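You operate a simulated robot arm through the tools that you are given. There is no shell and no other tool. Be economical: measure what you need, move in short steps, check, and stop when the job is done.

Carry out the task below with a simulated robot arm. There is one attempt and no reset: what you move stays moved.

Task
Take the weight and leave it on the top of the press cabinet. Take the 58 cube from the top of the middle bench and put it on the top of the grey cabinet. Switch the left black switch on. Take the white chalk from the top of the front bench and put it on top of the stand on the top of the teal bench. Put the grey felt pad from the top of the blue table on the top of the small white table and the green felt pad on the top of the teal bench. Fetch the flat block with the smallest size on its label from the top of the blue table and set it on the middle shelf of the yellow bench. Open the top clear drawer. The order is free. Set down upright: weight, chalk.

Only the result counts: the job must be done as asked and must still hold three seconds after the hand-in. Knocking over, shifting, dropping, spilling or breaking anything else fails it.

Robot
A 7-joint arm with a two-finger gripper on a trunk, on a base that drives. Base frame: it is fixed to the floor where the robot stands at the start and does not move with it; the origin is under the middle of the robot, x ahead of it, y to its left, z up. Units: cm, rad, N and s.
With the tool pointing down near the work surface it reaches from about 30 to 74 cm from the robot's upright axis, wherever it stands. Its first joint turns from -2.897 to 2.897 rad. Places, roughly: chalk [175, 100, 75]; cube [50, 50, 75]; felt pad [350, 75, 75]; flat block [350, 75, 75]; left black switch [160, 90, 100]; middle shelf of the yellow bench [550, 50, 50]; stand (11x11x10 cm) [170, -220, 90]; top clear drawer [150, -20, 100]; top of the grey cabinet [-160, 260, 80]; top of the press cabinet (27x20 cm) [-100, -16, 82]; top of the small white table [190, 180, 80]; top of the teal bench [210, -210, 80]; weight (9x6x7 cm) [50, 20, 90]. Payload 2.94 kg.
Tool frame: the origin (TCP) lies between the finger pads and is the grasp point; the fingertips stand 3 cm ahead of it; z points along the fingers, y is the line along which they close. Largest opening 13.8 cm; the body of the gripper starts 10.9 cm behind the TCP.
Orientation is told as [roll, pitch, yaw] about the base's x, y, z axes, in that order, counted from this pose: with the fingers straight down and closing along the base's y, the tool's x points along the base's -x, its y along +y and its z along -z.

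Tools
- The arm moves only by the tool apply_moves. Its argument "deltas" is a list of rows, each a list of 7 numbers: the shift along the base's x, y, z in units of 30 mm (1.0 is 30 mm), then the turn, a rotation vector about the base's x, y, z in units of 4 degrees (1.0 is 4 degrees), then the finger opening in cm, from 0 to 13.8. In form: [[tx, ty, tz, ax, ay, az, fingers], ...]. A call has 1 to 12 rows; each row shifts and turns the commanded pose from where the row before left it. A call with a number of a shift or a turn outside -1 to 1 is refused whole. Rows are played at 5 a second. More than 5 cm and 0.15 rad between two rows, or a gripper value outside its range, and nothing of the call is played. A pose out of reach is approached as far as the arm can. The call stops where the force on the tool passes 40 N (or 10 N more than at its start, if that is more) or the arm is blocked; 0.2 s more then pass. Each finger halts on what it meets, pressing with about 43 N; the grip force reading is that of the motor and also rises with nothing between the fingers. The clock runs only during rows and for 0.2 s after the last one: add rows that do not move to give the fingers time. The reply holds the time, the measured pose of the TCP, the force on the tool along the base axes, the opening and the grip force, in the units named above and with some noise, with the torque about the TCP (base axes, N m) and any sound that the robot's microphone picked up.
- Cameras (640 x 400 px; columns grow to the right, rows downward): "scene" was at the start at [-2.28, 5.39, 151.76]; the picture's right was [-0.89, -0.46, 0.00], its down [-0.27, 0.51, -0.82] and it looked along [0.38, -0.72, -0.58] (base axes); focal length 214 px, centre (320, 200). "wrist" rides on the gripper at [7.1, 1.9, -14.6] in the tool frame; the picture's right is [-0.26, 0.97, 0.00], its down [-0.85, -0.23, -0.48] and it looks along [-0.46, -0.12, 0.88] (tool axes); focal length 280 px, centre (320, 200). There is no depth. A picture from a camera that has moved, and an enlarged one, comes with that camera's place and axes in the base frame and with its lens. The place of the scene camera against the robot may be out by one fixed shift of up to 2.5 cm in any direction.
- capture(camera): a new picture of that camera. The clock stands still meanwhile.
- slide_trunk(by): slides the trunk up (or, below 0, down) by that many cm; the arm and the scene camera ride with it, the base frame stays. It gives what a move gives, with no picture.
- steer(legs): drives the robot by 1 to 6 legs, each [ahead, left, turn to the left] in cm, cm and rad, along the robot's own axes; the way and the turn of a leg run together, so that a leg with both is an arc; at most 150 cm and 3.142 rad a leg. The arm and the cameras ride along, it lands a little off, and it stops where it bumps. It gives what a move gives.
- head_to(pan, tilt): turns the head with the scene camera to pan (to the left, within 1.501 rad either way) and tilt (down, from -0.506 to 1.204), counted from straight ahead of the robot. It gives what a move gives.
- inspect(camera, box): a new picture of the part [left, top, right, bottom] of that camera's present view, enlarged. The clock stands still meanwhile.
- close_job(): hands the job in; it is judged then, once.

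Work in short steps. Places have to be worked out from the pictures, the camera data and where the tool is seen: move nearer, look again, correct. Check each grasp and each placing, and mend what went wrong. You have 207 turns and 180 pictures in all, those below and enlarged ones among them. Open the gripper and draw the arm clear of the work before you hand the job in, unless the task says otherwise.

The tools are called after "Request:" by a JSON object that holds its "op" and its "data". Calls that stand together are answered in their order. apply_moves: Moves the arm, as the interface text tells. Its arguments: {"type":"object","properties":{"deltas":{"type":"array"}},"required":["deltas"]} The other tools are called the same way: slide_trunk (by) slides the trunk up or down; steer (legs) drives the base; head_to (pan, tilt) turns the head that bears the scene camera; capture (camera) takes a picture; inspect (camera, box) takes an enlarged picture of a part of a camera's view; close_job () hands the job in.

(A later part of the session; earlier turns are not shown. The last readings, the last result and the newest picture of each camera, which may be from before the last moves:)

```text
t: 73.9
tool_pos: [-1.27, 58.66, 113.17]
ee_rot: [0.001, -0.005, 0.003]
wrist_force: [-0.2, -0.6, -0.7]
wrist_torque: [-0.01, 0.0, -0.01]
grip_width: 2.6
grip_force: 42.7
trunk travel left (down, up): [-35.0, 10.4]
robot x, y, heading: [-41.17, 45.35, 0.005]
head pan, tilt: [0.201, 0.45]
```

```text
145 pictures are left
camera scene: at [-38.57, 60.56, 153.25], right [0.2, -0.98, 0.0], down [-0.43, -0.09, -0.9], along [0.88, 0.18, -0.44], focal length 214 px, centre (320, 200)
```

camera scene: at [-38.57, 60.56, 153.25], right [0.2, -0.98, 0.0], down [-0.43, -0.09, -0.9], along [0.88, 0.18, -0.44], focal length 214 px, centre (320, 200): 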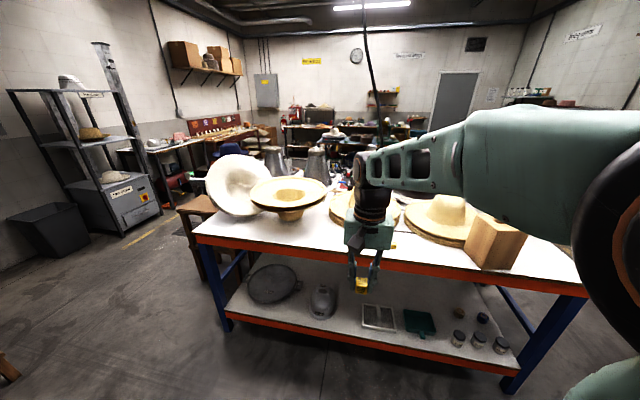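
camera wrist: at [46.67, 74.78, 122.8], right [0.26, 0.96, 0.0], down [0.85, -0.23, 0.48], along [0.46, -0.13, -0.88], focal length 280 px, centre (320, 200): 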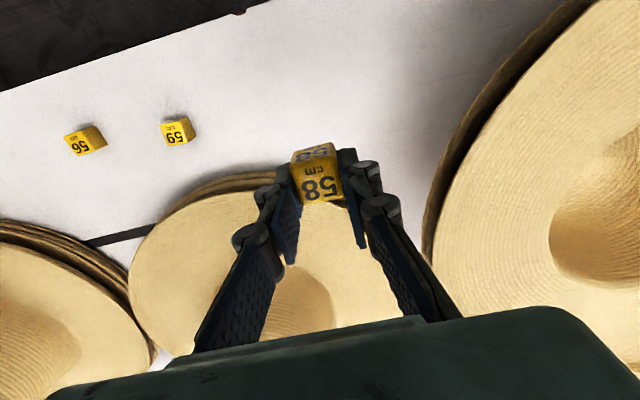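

The base bumped something behind. I move forward 8 cm and look to see what is there.

Request:
{"op": "steer", "data": {"legs": [[8, 0, 0], [0, 0, 0.8]]}}

Request:
{"op": "head_to", "data": {"pan": 1.5, "tilt": 0.6}}

Request:
{"op": "capture", "data": {"camera": "scene"}}

```text
t: 77.1
tool_pos: [-15.34, 83.5, 113.1]
ee_rot: [0.001, -0.006, 0.814]
wrist_force: [1.3, 0.0, -0.7]
wrist_torque: [0.02, -0.02, -0.03]
grip_width: 2.61
grip_force: 43.3
trunk travel left (down, up): [-35.0, 10.4]
robot x, y, heading: [-33.52, 46.06, 0.812]
head pan, tilt: [0.201, 0.45]
```

```text
t: 78.5
tool_pos: [-15.27, 83.52, 113.13]
ee_rot: [-0.001, -0.004, 0.813]
wrist_force: [0.7, -0.9, 0.0]
wrist_torque: [0.01, -0.03, 0.0]
grip_width: 2.63
grip_force: 43.6
trunk travel left (down, up): [-35.0, 10.4]
robot x, y, heading: [-33.47, 45.65, 0.817]
head pan, tilt: [1.499, 0.6]
```

```text
144 pictures are left
camera scene: at [-52.92, 55.26, 151.9], right [0.74, 0.67, 0.0], down [0.38, -0.42, -0.83], along [-0.56, 0.61, -0.56], focal length 214 px, centre (320, 200)
```

scene: 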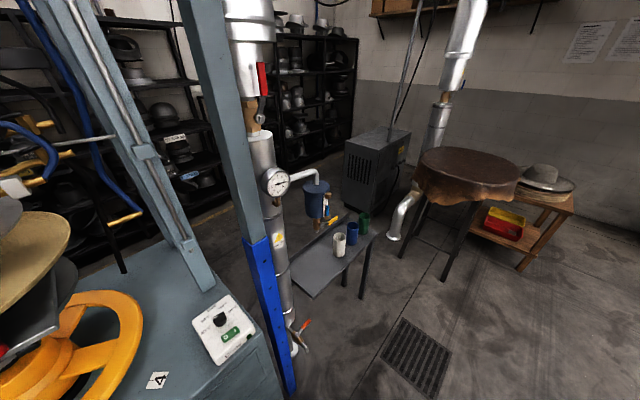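

The route to the grey cabinet is narrow (round table, cup bench). I drive nearer and look again to measure the gap.

Request:
{"op": "steer", "data": {"legs": [[58, 42, 0], [0, 0, 1.4]]}}

Request:
{"op": "head_to", "data": {"pan": 0.4, "tilt": 0.7}}

Request:
{"op": "capture", "data": {"camera": "scene"}}

```text
t: 86.3
tool_pos: [-60.67, 139.39, 113.03]
ee_rot: [0.0, -0.004, 2.251]
wrist_force: [0.4, 0.1, -0.7]
wrist_torque: [0.01, 0.0, 0.02]
grip_width: 2.62
grip_force: 42.9
trunk travel left (down, up): [-35.0, 10.4]
robot x, y, heading: [-25.59, 116.59, 2.25]
head pan, tilt: [1.499, 0.6]
```

```text
t: 87.6
tool_pos: [-60.67, 139.52, 113.05]
ee_rot: [0.0, -0.004, 2.249]
wrist_force: [-0.1, -0.4, 0.5]
wrist_torque: [0.0, 0.03, -0.02]
grip_width: 2.62
grip_force: 42.9
trunk travel left (down, up): [-35.0, 10.4]
robot x, y, heading: [-25.28, 116.71, 2.256]
head pan, tilt: [0.4, 0.7]
```

```text
143 pictures are left
camera scene: at [-36.77, 105.59, 151.03], right [0.47, 0.88, 0.0], down [0.57, -0.3, -0.77], along [-0.67, 0.36, -0.64], focal length 214 px, centre (320, 200)
```

scene: 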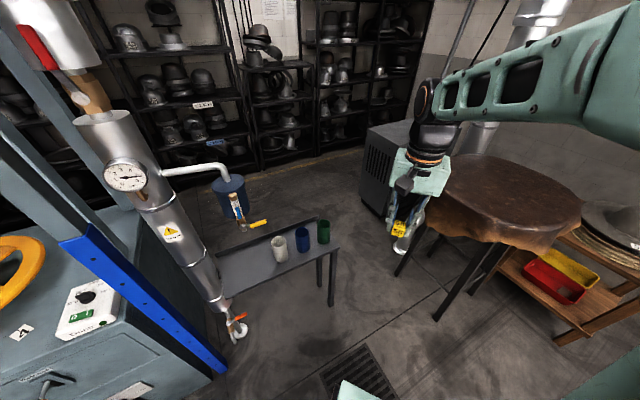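

I look straight down and to both sides to learn the base's own footprint.

Request:
{"op": "head_to", "data": {"pan": 0.9, "tilt": 1.2}}

Request:
{"op": "capture", "data": {"camera": "scene"}}

Request:
{"op": "capture", "data": {"camera": "wrist"}}

```text
t: 88.6
tool_pos: [-60.58, 139.57, 113.01]
ee_rot: [-0.001, -0.003, 2.251]
wrist_force: [0.2, 0.1, 0.2]
wrist_torque: [0.02, -0.01, -0.03]
grip_width: 2.62
grip_force: 43.0
trunk travel left (down, up): [-35.0, 10.4]
robot x, y, heading: [-25.38, 116.43, 2.251]
head pan, tilt: [0.901, 1.201]
```

```text
142 pictures are left
camera scene: at [-34.88, 101.54, 147.44], right [-0.01, 1.0, 0.0], down [0.93, 0.01, -0.36], along [-0.36, 0.0, -0.93], focal length 214 px, centre (320, 200)
```

scene: 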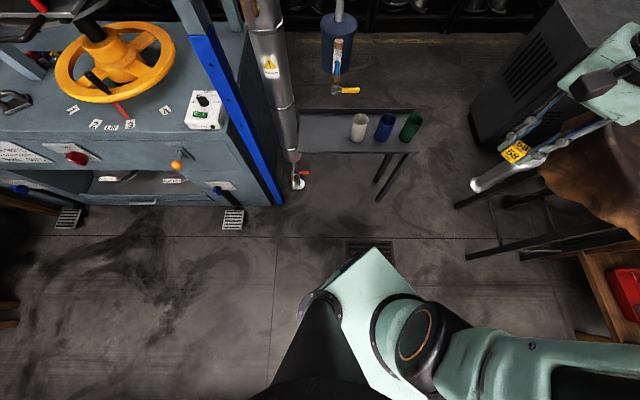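

```text
141 pictures are left
camera wrist: at [-57.75, 132.74, 127.74], right [-0.92, -0.4, 0.0], down [-0.35, 0.8, 0.48], along [-0.19, 0.44, -0.88], focal length 280 px, centre (320, 200)
```

wrist: 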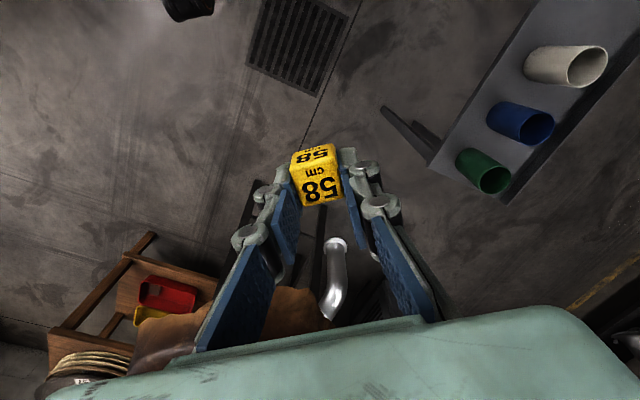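

The gap is about 46 cm. I look at the left side of my base for its width.

Request:
{"op": "head_to", "data": {"pan": 1.5, "tilt": 1.2}}

Request:
{"op": "capture", "data": {"camera": "scene"}}

```text
t: 89.6
tool_pos: [-60.62, 139.52, 113.1]
ee_rot: [-0.001, -0.003, 2.25]
wrist_force: [0.6, 0.3, -0.7]
wrist_torque: [0.02, -0.01, 0.0]
grip_width: 2.61
grip_force: 42.6
trunk travel left (down, up): [-35.0, 10.4]
robot x, y, heading: [-25.56, 116.68, 2.247]
head pan, tilt: [1.499, 1.201]
```

```text
140 pictures are left
camera scene: at [-33.88, 98.4, 147.44], right [-0.57, 0.82, 0.0], down [0.77, 0.53, -0.36], along [-0.3, -0.21, -0.93], focal length 214 px, centre (320, 200)
```

scene: 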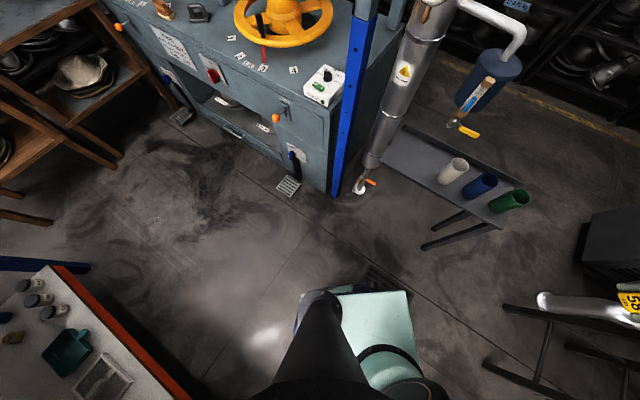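

The upper body is only about ±15 cm wide, so the gap is passable. I turn to face -x and line up at y≈173.

Request:
{"op": "steer", "data": {"legs": [[0, 0, 0.89], [0, -56.5, 0], [20, 0, 0]]}}

Request:
{"op": "head_to", "data": {"pan": 0, "tilt": 1.1}}

Request:
{"op": "capture", "data": {"camera": "scene"}}

```text
t: 98.3
tool_pos: [-79.42, 161.06, 113.06]
ee_rot: [-0.003, -0.004, 3.12]
wrist_force: [-0.2, 0.0, -0.7]
wrist_torque: [0.0, 0.02, -0.01]
grip_width: 2.62
grip_force: 43.1
trunk travel left (down, up): [-35.0, 10.4]
robot x, y, heading: [-38.96, 173.38, 3.124]
head pan, tilt: [1.499, 1.201]
stopped in leg 3: the robot was blocked; the commanded pose is now the measured one
```

```text
t: 100.0
tool_pos: [-79.4, 161.21, 112.98]
ee_rot: [-0.002, -0.002, 3.119]
wrist_force: [1.0, -0.6, -0.6]
wrist_torque: [0.01, 0.01, 0.02]
grip_width: 2.64
grip_force: 43.6
trunk travel left (down, up): [-35.0, 10.4]
robot x, y, heading: [-39.14, 173.22, 3.121]
head pan, tilt: [0.0, 1.1]
```

```text
139 pictures are left
camera scene: at [-35.94, 158.25, 147.95], right [-0.17, 0.99, 0.0], down [0.88, 0.15, -0.44], along [-0.44, -0.07, -0.9], focal length 214 px, centre (320, 200)
```

scene: 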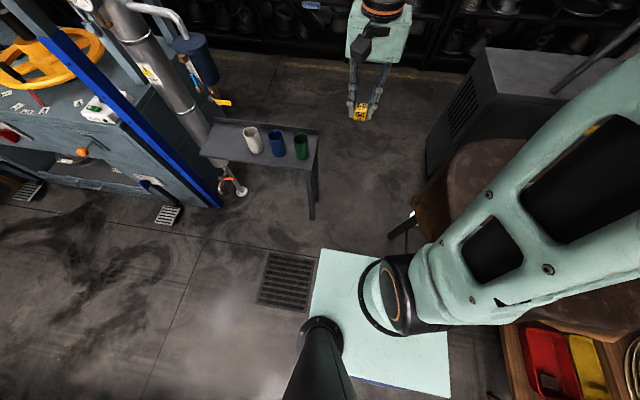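

Blocked: likely the leather table's edge. The north side of the room is wide open, so I will go around: back off, face north (+y), and look.

Request:
{"op": "steer", "data": {"legs": [[-25, 3, 0], [0, 0, -1.55]]}}

Request:
{"op": "head_to", "data": {"pan": 0.3, "tilt": 0.6}}

Request:
{"op": "capture", "data": {"camera": "scene"}}

```text
t: 105.5
tool_pos: [-28.11, 209.61, 112.97]
ee_rot: [-0.001, -0.004, 1.583]
wrist_force: [0.1, 0.0, -0.1]
wrist_torque: [0.0, 0.0, -0.03]
grip_width: 2.63
grip_force: 42.9
trunk travel left (down, up): [-35.0, 10.4]
robot x, y, heading: [-14.54, 169.61, 1.588]
head pan, tilt: [0.0, 1.1]
```

```text
t: 106.4
tool_pos: [-28.02, 209.58, 113.06]
ee_rot: [-0.002, -0.002, 1.587]
wrist_force: [0.2, 0.0, 0.5]
wrist_torque: [-0.03, 0.0, -0.02]
grip_width: 2.62
grip_force: 43.5
trunk travel left (down, up): [-35.0, 10.4]
robot x, y, heading: [-14.38, 169.75, 1.581]
head pan, tilt: [0.3, 0.6]
```

```text
138 pictures are left
camera scene: at [-28.9, 169.63, 151.89], right [0.95, 0.31, 0.0], down [0.18, -0.54, -0.82], along [-0.26, 0.78, -0.57], focal length 214 px, centre (320, 200)
```

scene: 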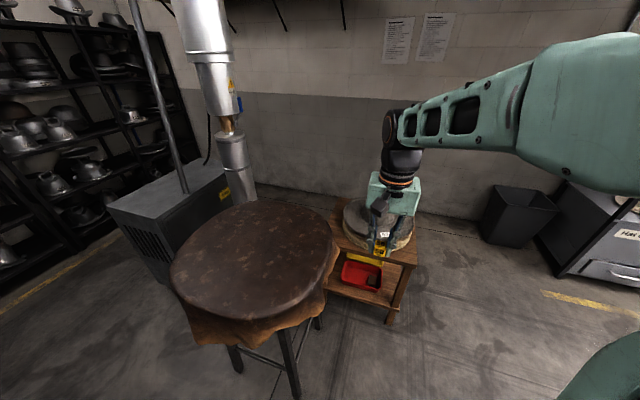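

The cabinet top is about x -172…-118, y 215…285 with a pole near its middle; I will come from the north-east. Driving around the side table.

Request:
{"op": "steer", "data": {"legs": [[30, -45, 0], [88, 0, 0], [0, 0, 1.555], [0, -32, 0], [40, 0, 0]]}}

Request:
{"op": "head_to", "data": {"pan": 0.3, "tilt": 0.7}}

Request:
{"op": "capture", "data": {"camera": "scene"}}

```text
t: 123.0
tool_pos: [-26.98, 306.18, 113.01]
ee_rot: [-0.002, -0.005, -3.114]
wrist_force: [-0.1, 0.1, 0.0]
wrist_torque: [0.04, 0.02, -0.02]
grip_width: 2.61
grip_force: 43.0
trunk travel left (down, up): [-35.0, 10.4]
robot x, y, heading: [12.47, 320.45, -3.116]
head pan, tilt: [0.3, 0.6]
stopped in leg 5: the robot was blocked; the commanded pose is now the measured one
```

```text
t: 123.7
tool_pos: [-27.02, 306.12, 113.0]
ee_rot: [0.002, -0.001, -3.115]
wrist_force: [-1.0, -0.6, -0.5]
wrist_torque: [0.01, -0.02, -0.01]
grip_width: 2.65
grip_force: 43.3
trunk travel left (down, up): [-35.0, 10.4]
robot x, y, heading: [12.73, 320.22, -3.115]
head pan, tilt: [0.3, 0.7]
```

```text
137 pictures are left
camera scene: at [14.59, 303.93, 151.04], right [-0.32, 0.95, 0.0], down [0.61, 0.21, -0.77], along [-0.72, -0.25, -0.64], focal length 214 px, centre (320, 200)
```

scene: 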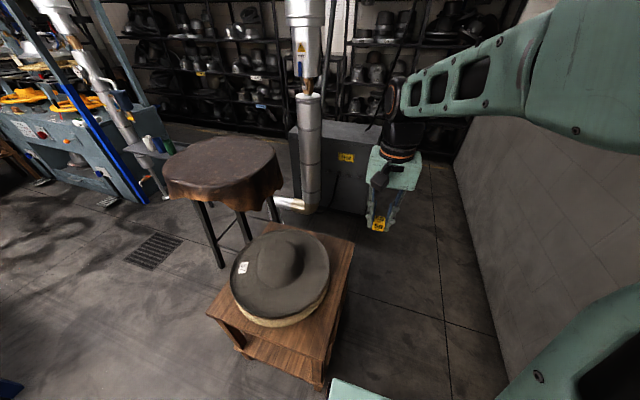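

The base corner met the side table's leg line. I back off, shift 25 cm toward the wall side, and go on.

Request:
{"op": "steer", "data": {"legs": [[-4, 0, 0], [0, -25, 0], [90, 0, 0]]}}

Request:
{"op": "head_to", "data": {"pan": 0.4, "tilt": 0.7}}

Request:
{"op": "capture", "data": {"camera": "scene"}}

```text
t: 131.4
tool_pos: [-114.67, 327.81, 112.97]
ee_rot: [-0.001, -0.002, -3.107]
wrist_force: [-1.1, 0.2, -0.2]
wrist_torque: [0.02, 0.0, -0.03]
grip_width: 2.64
grip_force: 42.5
trunk travel left (down, up): [-35.0, 10.4]
robot x, y, heading: [-74.91, 342.14, -3.102]
head pan, tilt: [0.3, 0.7]
```

```text
t: 132.0
tool_pos: [-114.74, 327.84, 112.94]
ee_rot: [-0.001, 0.0, -3.109]
wrist_force: [0.4, -0.1, 0.1]
wrist_torque: [0.02, 0.01, -0.02]
grip_width: 2.61
grip_force: 42.9
trunk travel left (down, up): [-35.0, 10.4]
robot x, y, heading: [-75.06, 342.22, -3.11]
head pan, tilt: [0.4, 0.7]
```

```text
136 pictures are left
camera scene: at [-72.8, 325.12, 151.03], right [-0.42, 0.91, 0.0], down [0.58, 0.27, -0.76], along [-0.69, -0.32, -0.64], focal length 214 px, centre (320, 200)
```

scene: 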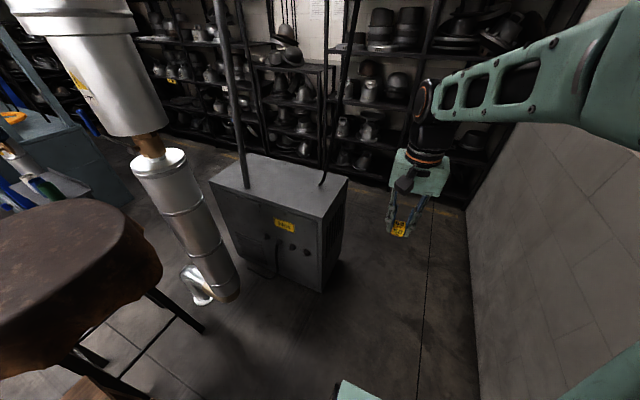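

Now the cabinet top is clear: x -175…-138, y 228…296, pole at (-142, 247), a cable near (-162, 285). I aim at about (-148, 274); drive a bit nearer.

Request:
{"op": "steer", "data": {"legs": [[28, 12, 0]]}}

Request:
{"op": "apply_moves", "data": {"deltas": [[0, -1, 0, 0, 0, 0, 2], [0, -1, 0, 0, 0, 0, 2], [0, -1, 0, 0, 0, 0, 2], [0, -1, 0, 0, 0, 0, 2], [0, -1, 0, 0, 0, 0, 2], [0, -1, 0, 0, 0, 0, 2], [0, -1, 0, 0, 0, 0, 2], [0, -1, 0, 0, 0, 0, 2], [0, -1, 0, 0, 0, 0, 2], [0, -1, 0, 0, 0, 0, 2]]}}

Request:
{"op": "capture", "data": {"camera": "wrist"}}

Request:
{"op": "head_to", "data": {"pan": 0.6, "tilt": 0.9}}

Request:
{"op": "capture", "data": {"camera": "scene"}}

```text
t: 134.1
tool_pos: [-142.67, 314.94, 112.91]
ee_rot: [-0.002, 0.0, -3.108]
wrist_force: [-0.1, -0.4, -0.2]
wrist_torque: [0.01, -0.01, -0.01]
grip_width: 2.62
grip_force: 43.0
trunk travel left (down, up): [-35.0, 10.4]
robot x, y, heading: [-103.08, 329.2, -3.11]
head pan, tilt: [0.4, 0.7]
```

```text
t: 136.3
tool_pos: [-142.67, 284.85, 112.62]
ee_rot: [-0.004, -0.002, -3.108]
wrist_force: [0.1, -0.7, 0.5]
wrist_torque: [0.0, -0.03, -0.01]
grip_width: 2.63
grip_force: 42.7
trunk travel left (down, up): [-35.0, 10.4]
robot x, y, heading: [-103.27, 329.53, -3.108]
head pan, tilt: [0.4, 0.7]
```

```text
135 pictures are left
camera wrist: at [-135.53, 283.28, 127.36], right [-0.23, -0.97, 0.0], down [-0.85, 0.2, 0.48], along [-0.47, 0.11, -0.88], focal length 280 px, centre (320, 200)
```

wrist: 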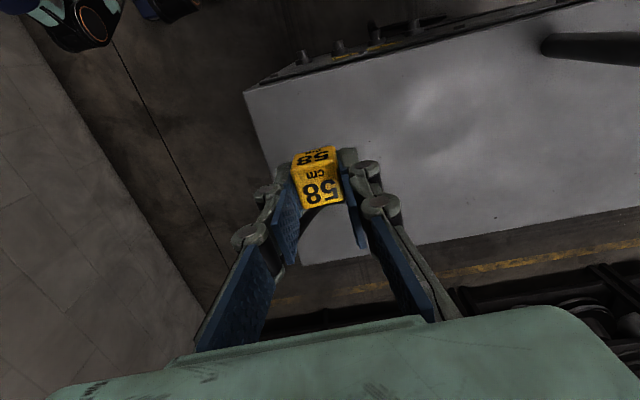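

```text
t: 137.1
tool_pos: [-142.62, 285.0, 112.75]
ee_rot: [0.001, -0.002, -3.108]
wrist_force: [-0.1, -0.3, 0.3]
wrist_torque: [0.0, 0.01, -0.04]
grip_width: 2.61
grip_force: 43.5
trunk travel left (down, up): [-35.0, 10.4]
robot x, y, heading: [-103.14, 329.82, -3.107]
head pan, tilt: [0.6, 0.901]
```

```text
134 pictures are left
camera scene: at [-99.11, 311.24, 149.42], right [-0.59, 0.81, 0.0], down [0.63, 0.46, -0.62], along [-0.5, -0.37, -0.78], focal length 214 px, centre (320, 200)
```

scene: 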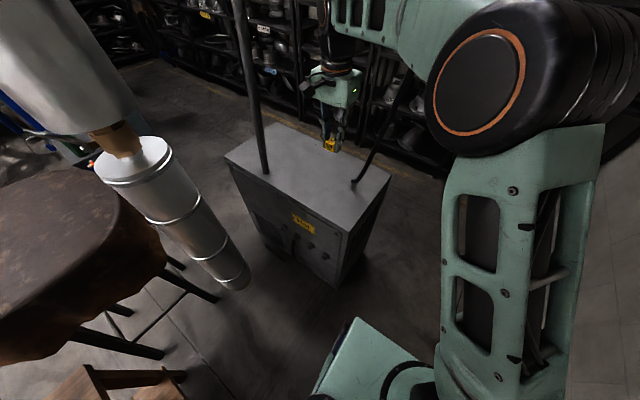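

I shift to about (-147, 275), staying clear of pole and cable, and descend to z≈90.

Request:
{"op": "apply_moves", "data": {"deltas": [[-0.4, -0.8, 0, 0, 0, 0, 2], [-0.4, -0.9, 0, 0, 0, 0, 2], [-0.4, -0.9, 0, 0, 0, 0, 2], [-0.2, -0.7, -0.5, 0, 0, 0, 2], [0, 0, -1, 0, 0, 0, 2], [0, 0, -1, 0, 0, 0, 2], [0, 0, -1, 0, 0, 0, 2], [0, 0, -1, 0, 0, 0, 2], [0, 0, -1, 0, 0, 0, 2], [0, 0, -1, 0, 0, 0, 2], [0, 0, -1, 0, 0, 0, 2], [0, 0, 0, 0, 0, 0, 2]]}}

Request:
{"op": "capture", "data": {"camera": "wrist"}}

```text
t: 139.7
tool_pos: [-146.27, 275.54, 90.03]
ee_rot: [0.001, -0.002, -3.108]
wrist_force: [0.0, -0.8, 0.7]
wrist_torque: [-0.01, 0.05, 0.0]
grip_width: 2.64
grip_force: 42.7
out of reach, approached as far as the arm can: row 4
trunk travel left (down, up): [-35.0, 10.4]
robot x, y, heading: [-103.18, 329.42, -3.109]
head pan, tilt: [0.6, 0.901]
```

```text
133 pictures are left
camera wrist: at [-139.17, 274.02, 104.61], right [-0.23, -0.97, 0.0], down [-0.86, 0.2, 0.48], along [-0.47, 0.11, -0.88], focal length 280 px, centre (320, 200)
```

wrist: 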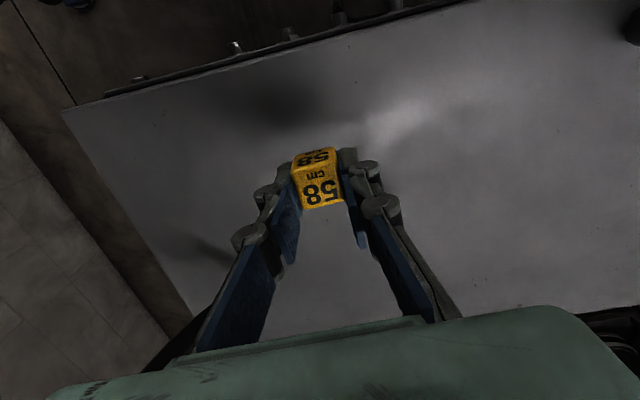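

Descending slowly to contact.

Request:
{"op": "apply_moves", "data": {"deltas": [[0, 0, -0.4, 0, 0, 0, 2], [0, 0, -0.3, 0, 0, 0, 2], [0, 0, -0.25, 0, 0, 0, 2], [0, 0, -0.2, 0, 0, 0, 2], [0, 0, -0.15, 0, 0, 0, 2], [0, 0, -0.15, 0, 0, 0, 2], [0, 0, -0.15, 0, 0, 0, 2], [0, 0, -0.15, 0, 0, 0, 2], [0, 0, 0, 0, 0, 0, 2]]}}

Request:
{"op": "capture", "data": {"camera": "wrist"}}

```text
t: 141.7
tool_pos: [-146.34, 275.72, 84.89]
ee_rot: [0.001, -0.002, -3.106]
wrist_force: [-0.1, -0.6, 0.6]
wrist_torque: [-0.02, -0.01, 0.03]
grip_width: 2.62
grip_force: 42.7
trunk travel left (down, up): [-35.0, 10.4]
robot x, y, heading: [-103.11, 329.49, -3.112]
head pan, tilt: [0.6, 0.901]
```

```text
132 pictures are left
camera wrist: at [-139.27, 274.11, 99.54], right [-0.23, -0.97, 0.0], down [-0.85, 0.2, 0.48], along [-0.47, 0.11, -0.88], focal length 280 px, centre (320, 200)
```

wrist: 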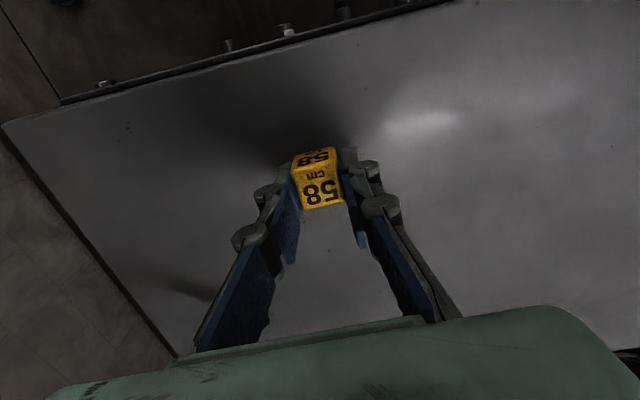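

Still a little above by the shadow. Continue in 4 mm steps.

Request:
{"op": "apply_moves", "data": {"deltas": [[0, 0, -0.13, 0, 0, 0, 2], [0, 0, -0.13, 0, 0, 0, 2], [0, 0, -0.13, 0, 0, 0, 2], [0, 0, -0.13, 0, 0, 0, 2], [0, 0, 0, 0, 0, 0, 2]]}}

```text
t: 142.8
tool_pos: [-146.41, 275.75, 83.22]
ee_rot: [0.0, 0.0, -3.106]
wrist_force: [0.0, 0.9, 0.2]
wrist_torque: [-0.01, -0.01, -0.04]
grip_width: 2.62
grip_force: 42.5
trunk travel left (down, up): [-35.0, 10.4]
robot x, y, heading: [-102.98, 329.26, -3.108]
head pan, tilt: [0.6, 0.901]
```

Request:
{"op": "apply_moves", "data": {"deltas": [[0, 0, -0.12, 0, 0, 0, 2], [0, 0, -0.12, 0, 0, 0, 2], [0, 0, -0.12, 0, 0, 0, 2], [0, 0, 0, 0, 0, 0, 2]]}}

Request:
{"op": "capture", "data": {"camera": "wrist"}}

```text
t: 143.8
tool_pos: [-146.36, 275.6, 82.91]
ee_rot: [0.009, -0.007, -3.109]
wrist_force: [1.4, 1.6, 35.1]
wrist_torque: [0.62, -0.34, -0.09]
grip_width: 2.63
grip_force: 43.3
trunk travel left (down, up): [-35.0, 10.4]
robot x, y, heading: [-103.12, 329.31, -3.108]
head pan, tilt: [0.6, 0.901]
```

```text
131 pictures are left
camera wrist: at [-139.13, 274.21, 97.56], right [-0.23, -0.97, 0.01], down [-0.85, 0.21, 0.48], along [-0.47, 0.1, -0.88], focal length 280 px, centre (320, 200)
```

wrist: 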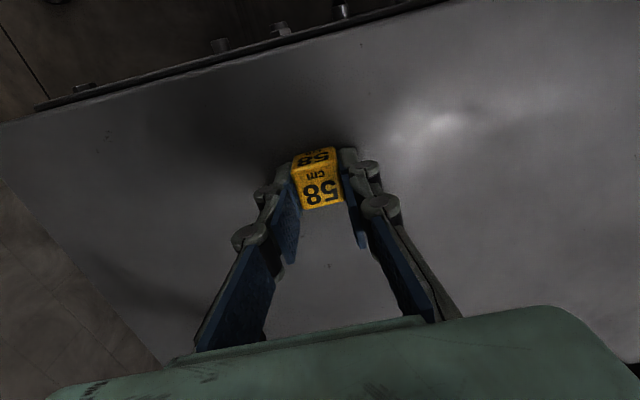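

Contact. I relieve slightly, open, and rise.

Request:
{"op": "apply_moves", "data": {"deltas": [[0, 0, 0.1, 0, 0, 0, 2], [0, 0, 0, 0, 0, 0, 3.5], [0, 0, 0, 0, 0, 0, 5], [0, 0, 0, 0, 0, 0, 5], [0, 0, 0.5, 0, 0, 0, 5], [0, 0, 1, 0, 0, 0, 5], [0, 0, 1, 0, 0, 0, 5], [0, 0, 1, 0, 0, 0, 5], [0, 0, 1, 0, 0, 0, 5], [0, 0, 1, 0, 0, 0, 5]]}}

Request:
{"op": "capture", "data": {"camera": "wrist"}}

```text
t: 146.1
tool_pos: [-146.4, 275.77, 98.98]
ee_rot: [-0.001, -0.003, -3.108]
wrist_force: [0.3, 0.1, 0.5]
wrist_torque: [-0.02, 0.0, -0.02]
grip_width: 5.01
grip_force: 0.0
trunk travel left (down, up): [-35.0, 10.4]
robot x, y, heading: [-102.96, 329.49, -3.109]
head pan, tilt: [0.6, 0.901]
```

```text
130 pictures are left
camera wrist: at [-139.26, 274.11, 113.7], right [-0.23, -0.97, 0.0], down [-0.86, 0.2, 0.48], along [-0.47, 0.11, -0.88], focal length 280 px, centre (320, 200)
```

wrist: 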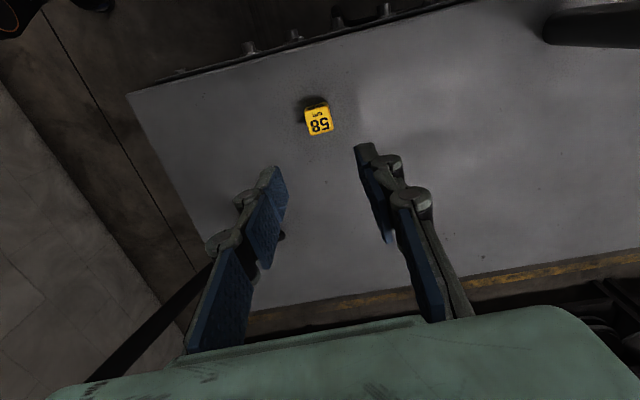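

The cube is on the grey cabinet. I retract the arm and drive back out eastwards the way I came.

Request:
{"op": "apply_moves", "data": {"deltas": [[0.1, 1, 0.6, 0, 0, 0, 5], [0.1, 1, 0.6, 0, 0, 0, 5], [0.1, 1, 0.6, 0, 0, 0, 5], [0.1, 1, 0.6, 0, 0, 0, 5], [0.1, 1, 0.6, 0, 0, 0, 5], [0.1, 1, 0.6, 0, 0, 0, 5], [0.1, 1, 0.6, 0, 0, 0, 5], [0.1, 1, 0.6, 0, 0, 0, 5], [0.1, 1, 0, 0, 0, 0, 5], [0.1, 1, 0, 0, 0, 0, 5], [0.1, 1, 0, 0, 0, 0, 5], [0.1, 1, 0, 0, 0, 0, 5]]}}

Request:
{"op": "steer", "data": {"legs": [[0, -14, 0], [-140, 0, 0], [0, 65, 0], [-30, 0, 0]]}}

Request:
{"op": "head_to", "data": {"pan": 1.5, "tilt": 0.5}}

Request:
{"op": "capture", "data": {"camera": "scene"}}

```text
t: 148.7
tool_pos: [-142.72, 311.86, 113.32]
ee_rot: [0.0, -0.004, -3.107]
wrist_force: [0.1, 0.1, -0.8]
wrist_torque: [0.03, -0.03, -0.01]
grip_width: 4.99
grip_force: 0.0
trunk travel left (down, up): [-35.0, 10.4]
robot x, y, heading: [-103.19, 329.42, -3.106]
head pan, tilt: [0.6, 0.901]
```

```text
t: 164.3
tool_pos: [26.48, 266.61, 113.34]
ee_rot: [0.0, -0.002, -3.115]
wrist_force: [-0.6, -0.1, 0.1]
wrist_torque: [0.01, 0.0, 0.03]
grip_width: 4.98
grip_force: 0.0
trunk travel left (down, up): [-35.0, 10.4]
robot x, y, heading: [65.88, 283.8, -3.117]
head pan, tilt: [0.6, 0.901]
```

```text
t: 165.5
tool_pos: [26.52, 266.67, 113.35]
ee_rot: [-0.001, -0.001, -3.116]
wrist_force: [0.7, -0.7, -0.1]
wrist_torque: [0.03, -0.01, -0.02]
grip_width: 5.01
grip_force: 0.0
trunk travel left (down, up): [-35.0, 10.4]
robot x, y, heading: [66.18, 283.82, -3.112]
head pan, tilt: [1.499, 0.499]
```

```text
129 pictures are left
camera scene: at [75.75, 261.01, 152.8], right [-1.0, 0.04, 0.0], down [0.02, 0.48, -0.88], along [-0.04, -0.88, -0.48], focal length 214 px, centre (320, 200)
```

scene: 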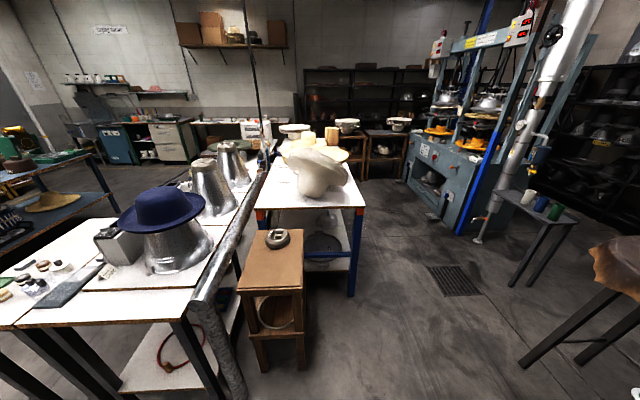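

The front bench lies left with metal cones; the aisle seems beyond it (east). I turn to face east and look.

Request:
{"op": "steer", "data": {"legs": [[0, 0, 1.4], [0, 0, 1.2]]}}

Request:
{"op": "head_to", "data": {"pan": 0.0, "tilt": 0.5}}

Request:
{"op": "capture", "data": {"camera": "scene"}}

```text
t: 172.4
tool_pos: [109.04, 277.69, 113.23]
ee_rot: [-0.001, -0.002, -0.52]
wrist_force: [0.5, 0.3, -0.5]
wrist_torque: [0.01, 0.0, 0.05]
grip_width: 5.04
grip_force: 0.0
trunk travel left (down, up): [-35.0, 10.4]
robot x, y, heading: [66.3, 283.43, -0.519]
head pan, tilt: [1.499, 0.499]
```

```text
t: 174.0
tool_pos: [108.96, 277.57, 113.34]
ee_rot: [0.002, 0.0, -0.52]
wrist_force: [0.3, 0.1, -0.9]
wrist_torque: [0.0, 0.03, 0.01]
grip_width: 5.01
grip_force: 0.0
trunk travel left (down, up): [-35.0, 10.4]
robot x, y, heading: [66.42, 283.77, -0.516]
head pan, tilt: [0.0, 0.499]
```

```text
128 pictures are left
camera scene: at [75.45, 294.55, 152.8], right [-0.5, -0.87, 0.0], down [-0.42, 0.24, -0.88], along [0.76, -0.44, -0.48], focal length 214 px, centre (320, 200)
```

scene: 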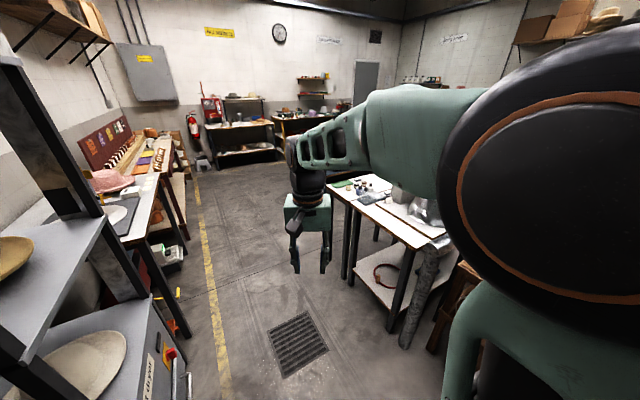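

An aisle runs east along the north side; the small white table is at right. I drive to about (226, 258) and turn south.

Request:
{"op": "steer", "data": {"legs": [[0, 0, 0.516], [148, -25, 0], [12, 0, 0], [0, 0, -1.3]]}}

Request:
{"op": "head_to", "data": {"pan": 0.1, "tilt": 0.55}}

Request:
{"op": "capture", "data": {"camera": "scene"}}

```text
refused: leg 2 is longer than a leg can be; nothing moved
```

```text
t: 174.6
tool_pos: [108.81, 277.71, 113.41]
ee_rot: [0.0, -0.002, -0.52]
wrist_force: [-0.3, 0.9, 0.2]
wrist_torque: [0.01, -0.01, -0.02]
grip_width: 5.0
grip_force: 0.0
trunk travel left (down, up): [-35.0, 10.4]
robot x, y, heading: [65.95, 283.61, -0.523]
head pan, tilt: [0.099, 0.55]
```

```text
127 pictures are left
camera scene: at [75.75, 295.4, 152.35], right [-0.41, -0.91, 0.0], down [-0.48, 0.21, -0.85], along [0.78, -0.35, -0.52], focal length 214 px, centre (320, 200)
```

scene: 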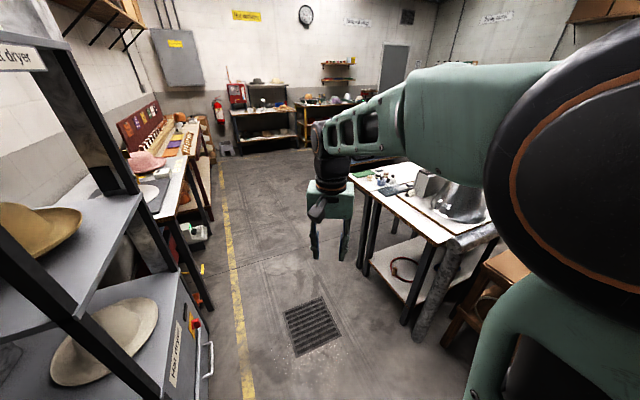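

Leg too long; I split it.

Request:
{"op": "steer", "data": {"legs": [[0, 0, 0.516], [110, -25, 0], [50, 0, 0], [0, 0, -1.3]]}}

Request:
{"op": "capture", "data": {"camera": "scene"}}

```text
t: 187.5
tool_pos: [250.33, 224.06, 113.3]
ee_rot: [0.001, -0.003, -1.293]
wrist_force: [0.1, -0.5, 0.3]
wrist_torque: [0.03, 0.01, 0.05]
grip_width: 5.01
grip_force: 0.0
trunk travel left (down, up): [-35.0, 10.4]
robot x, y, heading: [224.41, 258.29, -1.292]
head pan, tilt: [0.099, 0.55]
```

```text
126 pictures are left
camera scene: at [239.8, 260.91, 152.35], right [-0.93, -0.37, 0.0], down [-0.19, 0.49, -0.85], along [0.31, -0.79, -0.52], focal length 214 px, centre (320, 200)
```

scene: 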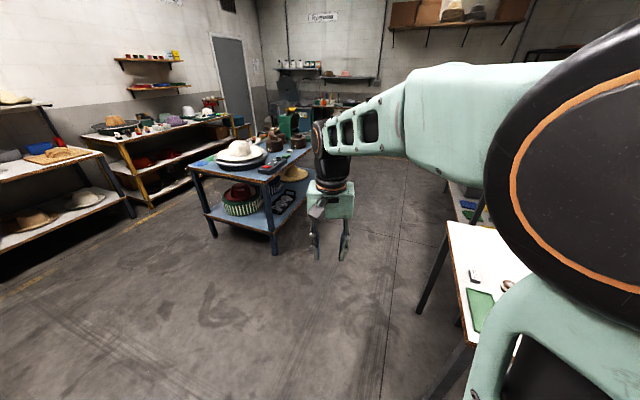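

I see the blue table and yellow bench beyond. Looking right onto the white tables.

Request:
{"op": "head_to", "data": {"pan": -0.9, "tilt": 0.75}}

Request:
{"op": "capture", "data": {"camera": "scene"}}

Request:
{"op": "capture", "data": {"camera": "wrist"}}

```text
t: 188.8
tool_pos: [250.45, 224.0, 113.21]
ee_rot: [0.001, -0.001, -1.294]
wrist_force: [-0.2, -0.7, -0.6]
wrist_torque: [-0.02, -0.02, 0.01]
grip_width: 5.0
grip_force: 0.0
trunk travel left (down, up): [-35.0, 10.4]
robot x, y, heading: [224.2, 258.17, -1.289]
head pan, tilt: [-0.901, 0.75]
```

```text
125 pictures are left
camera scene: at [231.66, 262.52, 150.61], right [-0.81, 0.58, 0.0], down [0.4, 0.55, -0.73], along [-0.43, -0.59, -0.68], focal length 214 px, centre (320, 200)
```

scene: 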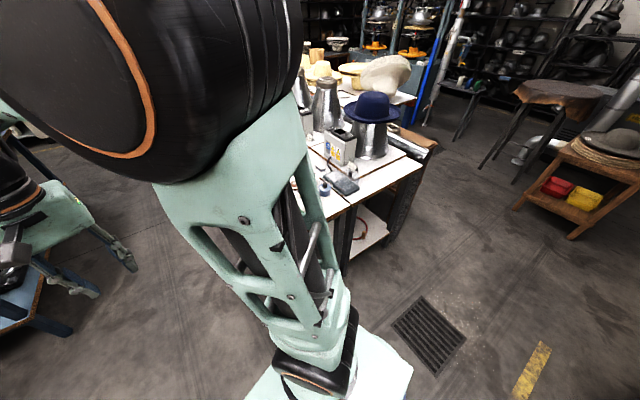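

```text
124 pictures are left
camera wrist: at [250.33, 231.43, 127.97], right [1.0, 0.01, 0.0], down [0.01, -0.88, 0.48], along [0.01, -0.48, -0.88], focal length 280 px, centre (320, 200)
```

wrist: 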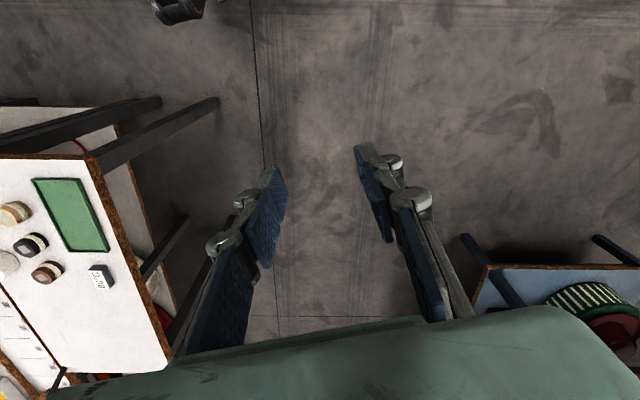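

The small white table spans to x≈209, y 148–214, with a free area near (195, 170). I move into the aisle heading south and look at the front bench.

Request:
{"op": "steer", "data": {"legs": [[0, 45, -0.28], [100, 0, 0]]}}

Request:
{"op": "head_to", "data": {"pan": -0.9, "tilt": 0.5}}

Request:
{"op": "capture", "data": {"camera": "scene"}}

Request:
{"op": "head_to", "data": {"pan": 0.8, "tilt": 0.6}}

Request:
{"op": "capture", "data": {"camera": "scene"}}

```text
t: 198.0
tool_pos: [283.62, 123.7, 113.38]
ee_rot: [0.0, -0.002, -1.574]
wrist_force: [1.0, -1.1, -0.7]
wrist_torque: [0.01, 0.0, 0.0]
grip_width: 5.0
grip_force: 0.1
trunk travel left (down, up): [-35.0, 10.4]
robot x, y, heading: [267.41, 163.72, -1.571]
head pan, tilt: [-0.901, 0.75]
```

```text
t: 198.7
tool_pos: [283.6, 123.67, 113.29]
ee_rot: [0.0, -0.002, -1.575]
wrist_force: [0.2, -0.4, 0.4]
wrist_torque: [0.0, -0.01, -0.01]
grip_width: 4.99
grip_force: 0.1
trunk travel left (down, up): [-35.0, 10.4]
robot x, y, heading: [267.69, 163.96, -1.57]
head pan, tilt: [-0.901, 0.499]
```

```text
123 pictures are left
camera scene: at [275.63, 165.87, 152.8], right [-0.62, 0.79, 0.0], down [0.38, 0.3, -0.88], along [-0.69, -0.54, -0.48], focal length 214 px, centre (320, 200)
```

scene: 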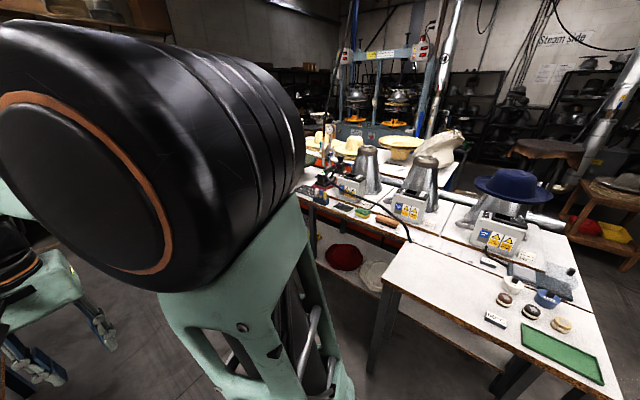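

```text
t: 200.5
tool_pos: [283.44, 123.57, 113.34]
ee_rot: [0.0, 0.0, -1.574]
wrist_force: [0.3, -0.8, 0.1]
wrist_torque: [0.01, 0.0, 0.03]
grip_width: 5.02
grip_force: 0.0
trunk travel left (down, up): [-35.0, 10.4]
robot x, y, heading: [267.5, 163.58, -1.575]
head pan, tilt: [0.799, 0.6]
```

```text
122 pictures are left
camera scene: at [289.09, 165.32, 151.9], right [-0.7, -0.71, 0.0], down [-0.4, 0.4, -0.83], along [0.59, -0.58, -0.56], focal length 214 px, centre (320, 200)
```

scene: 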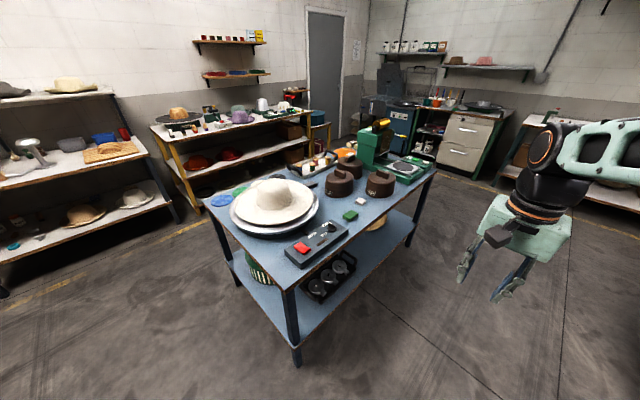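

Zooming on the blue table and on the front bench.

Request:
{"op": "inspect", "data": {"camera": "scene", "box": [200, 130, 440, 280]}}

Request:
{"op": "head_to", "data": {"pan": -0.9, "tilt": 0.5}}

Request:
{"op": "inspect", "data": {"camera": "scene", "box": [290, 130, 450, 230]}}

```text
2.67 times, centred on (320, 205) of scene
camera zoom: at [289.09, 165.32, 151.9], right [-0.7, -0.71, 0.0], down [-0.4, 0.4, -0.83], along [0.59, -0.58, -0.56], focal length 572 px, centre (320, 187)
```

zoom: 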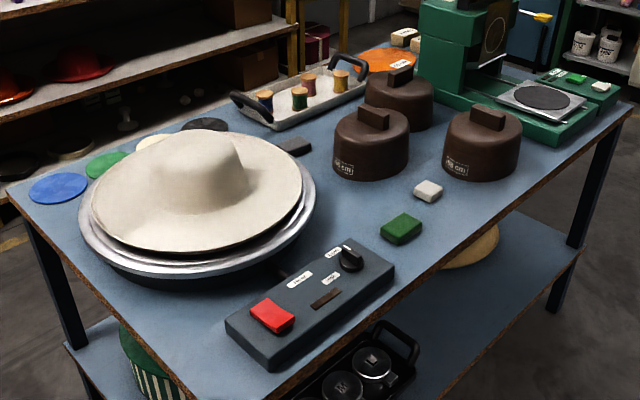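

```text
t: 202.2
tool_pos: [283.52, 123.81, 113.2]
ee_rot: [-0.001, -0.003, -1.573]
wrist_force: [-0.5, -0.8, -0.2]
wrist_torque: [-0.01, 0.01, 0.01]
grip_width: 4.99
grip_force: 0.0
trunk travel left (down, up): [-35.0, 10.4]
robot x, y, heading: [267.58, 164.29, -1.576]
head pan, tilt: [-0.901, 0.499]
```

```text
4.00 times, centred on (370, 180) of scene
camera zoom: at [275.63, 165.86, 152.8], right [-0.62, 0.78, 0.0], down [0.38, 0.3, -0.88], along [-0.69, -0.54, -0.48], focal length 858 px, centre (120, 280)
```

zoom: 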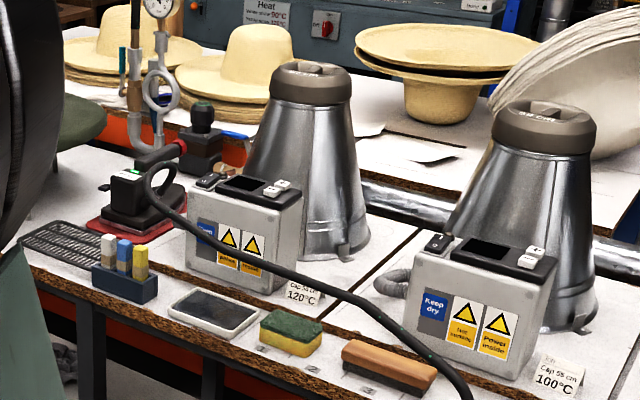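

Blue table: green pad near (343, 90), light pad near (347, 74), a dark grey thing near (382, 82), three brown labelled blocks. I drive to its west side facing east.

Request:
{"op": "steer", "data": {"legs": [[0, 0, 1.575], [0, -86, 0], [20, 0, 0]]}}

Request:
{"op": "head_to", "data": {"pan": 0.25, "tilt": 0.7}}

Request:
{"op": "capture", "data": {"camera": "scene"}}

Request:
{"op": "capture", "data": {"camera": "wrist"}}

```text
t: 215.0
tool_pos: [325.79, 92.84, 113.29]
ee_rot: [0.0, -0.002, -0.035]
wrist_force: [0.6, -0.5, -0.9]
wrist_torque: [0.01, -0.01, -0.02]
grip_width: 5.0
grip_force: 0.1
trunk travel left (down, up): [-35.0, 10.4]
robot x, y, heading: [284.8, 78.21, -0.034]
head pan, tilt: [-0.901, 0.499]
```

```text
t: 216.4
tool_pos: [325.73, 92.88, 113.21]
ee_rot: [0.0, -0.002, -0.032]
wrist_force: [-0.1, 0.2, -0.7]
wrist_torque: [0.0, 0.0, 0.0]
grip_width: 4.99
grip_force: 0.0
trunk travel left (down, up): [-35.0, 10.4]
robot x, y, heading: [285.28, 78.31, -0.037]
head pan, tilt: [0.25, 0.7]
```

```text
119 pictures are left
camera scene: at [287.52, 93.42, 151.03], right [0.21, -0.98, 0.0], down [-0.63, -0.14, -0.77], along [0.75, 0.16, -0.64], focal length 214 px, centre (320, 200)
```

scene: 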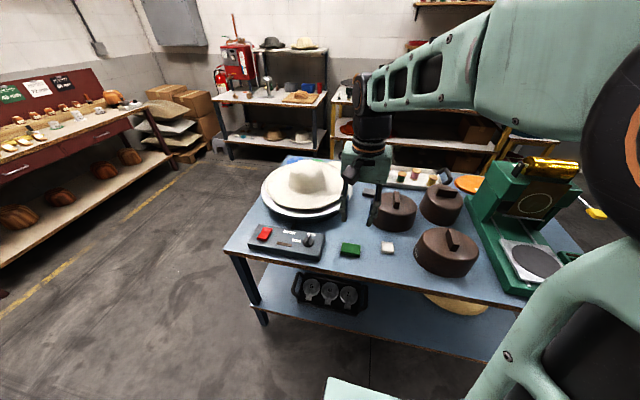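

```text
118 pictures are left
camera wrist: at [318.64, 95.05, 127.98], right [0.29, 0.96, 0.0], down [0.84, -0.26, 0.48], along [0.46, -0.14, -0.88], focal length 280 px, centre (320, 200)
```

wrist: 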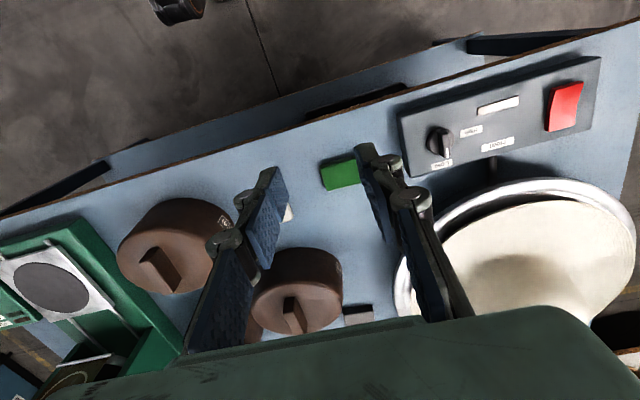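

Zooming into pads and labels.

Request:
{"op": "inspect", "data": {"camera": "scene", "box": [320, 175, 480, 275]}}

Request:
{"op": "inspect", "data": {"camera": "wrist", "box": [230, 140, 390, 340]}}

```text
4.00 times, centred on (400, 225) of scene
camera zoom: at [287.52, 93.42, 151.03], right [0.21, -0.98, 0.0], down [-0.63, -0.14, -0.77], along [0.75, 0.16, -0.64], focal length 858 px, centre (0, 100)
```

zoom: 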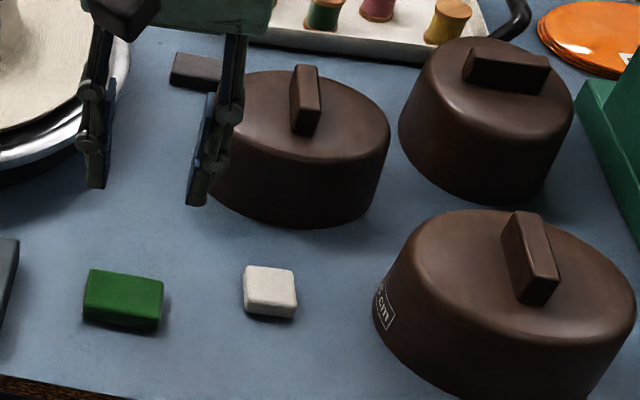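

```text
2.00 times, centred on (310, 240) of wrist
camera zoom: at [318.64, 95.05, 127.98], right [0.29, 0.96, 0.0], down [0.84, -0.26, 0.48], along [0.46, -0.14, -0.88], focal length 561 px, centre (340, 120)
```

zoom: 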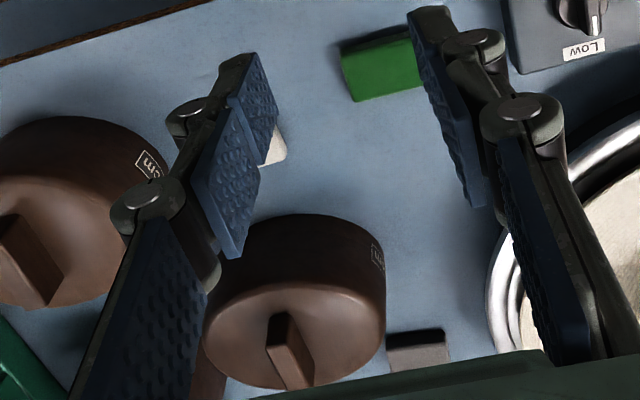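

Pads: green at about (343, 92), white, and dark grey at about (384, 87). I take the green pad first: move over it with fingers 10 cm open.

Request:
{"op": "apply_moves", "data": {"deltas": [[0.8, 0, -0.6, 0, 0, 0.25, 10], [0.8, 0, -0.6, 0, 0, 0.25, 10], [0.8, 0, -0.6, 0, 0, 0, 10], [0.8, 0, -0.6, 0, 0, 0, 10], [0.8, 0, -0.6, 0, 0, 0, 10], [0.8, 0, -0.6, 0, 0, 0, 10], [0.8, 0, -0.6, 0, 0, 0, 10], [0, 0, 0, 0, 0, 0, 10]]}}

Request:
{"op": "capture", "data": {"camera": "wrist"}}

```text
t: 218.2
tool_pos: [342.63, 92.87, 100.8]
ee_rot: [0.0, -0.003, 0.002]
wrist_force: [0.1, 0.3, 0.3]
wrist_torque: [-0.01, -0.03, 0.02]
grip_width: 10.0
grip_force: 0.1
trunk travel left (down, up): [-35.0, 10.4]
robot x, y, heading: [285.21, 78.07, -0.031]
head pan, tilt: [0.25, 0.7]
```

```text
115 pictures are left
camera wrist: at [335.47, 94.76, 115.41], right [0.26, 0.97, 0.0], down [0.85, -0.23, 0.48], along [0.46, -0.12, -0.88], focal length 280 px, centre (320, 200)
```

wrist: 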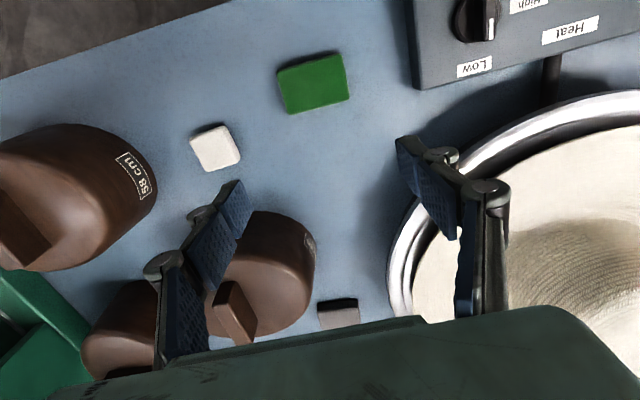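

The green pad is axis-aligned, about 7.6×4.8 cm, centred near (339.3, 93.2). I shift and descend to z≈85.

Request:
{"op": "apply_moves", "data": {"deltas": [[-0.55, 0.05, -0.5, 0, 0, 0, 10], [-0.55, 0.06, -0.7, 0, 0, 0, 10], [0, 0, -1, 0, 0, 0, 10], [0, 0, -1, 0, 0, 0, 10], [0, 0, -1, 0, 0, 0, 10], [0, 0, -1, 0, 0, 0, 10], [0, 0, 0, 0, 0, 0, 10]]}}

Request:
{"op": "capture", "data": {"camera": "wrist"}}

```text
t: 219.8
tool_pos: [339.37, 93.14, 85.16]
ee_rot: [-0.001, -0.004, 0.001]
wrist_force: [0.9, -0.2, 0.2]
wrist_torque: [0.02, -0.01, 0.0]
grip_width: 10.02
grip_force: 0.1
trunk travel left (down, up): [-35.0, 10.4]
robot x, y, heading: [285.12, 78.09, -0.035]
head pan, tilt: [0.25, 0.7]
```

```text
114 pictures are left
camera wrist: at [332.09, 95.25, 99.79], right [0.26, 0.97, 0.0], down [0.85, -0.23, 0.48], along [0.46, -0.12, -0.88], focal length 280 px, centre (320, 200)
```

wrist: 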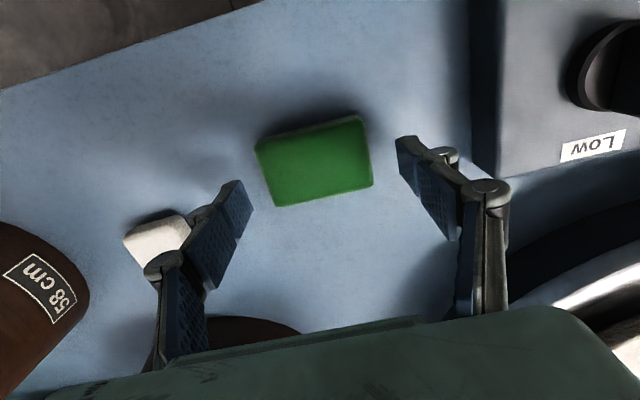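

Well centred. Descending in small steps toward the table.

Request:
{"op": "apply_moves", "data": {"deltas": [[0, 0, -0.3, 0, 0, 0, 10], [0, 0, -0.2, 0, 0, 0, 10], [0, 0, -0.2, 0, 0, 0, 10], [0, 0, -0.15, 0, 0, 0, 10], [0, 0, -0.15, 0, 0, 0, 10], [0, 0, 0, 0, 0, 0, 10]]}}

Request:
{"op": "capture", "data": {"camera": "wrist"}}

```text
t: 221.2
tool_pos: [339.32, 93.26, 82.21]
ee_rot: [-0.001, -0.004, 0.004]
wrist_force: [-0.4, 0.0, 4.5]
wrist_torque: [-0.01, 0.05, -0.03]
grip_width: 10.1
grip_force: 1.2
trunk travel left (down, up): [-35.0, 10.4]
robot x, y, heading: [284.81, 78.5, -0.038]
head pan, tilt: [0.25, 0.7]
```

```text
113 pictures are left
camera wrist: at [332.06, 95.21, 96.89], right [0.26, 0.97, 0.0], down [0.85, -0.23, 0.48], along [0.46, -0.12, -0.88], focal length 280 px, centre (320, 200)
```

wrist: 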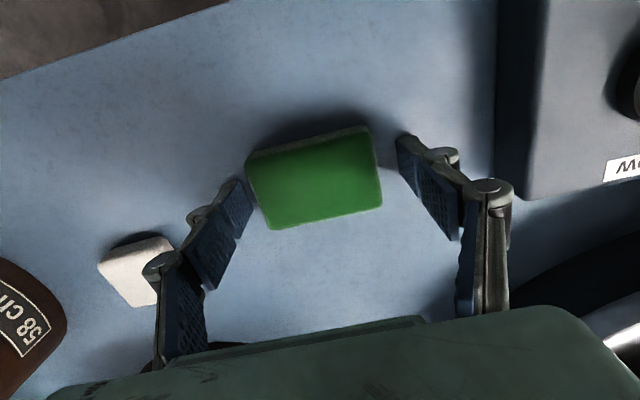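

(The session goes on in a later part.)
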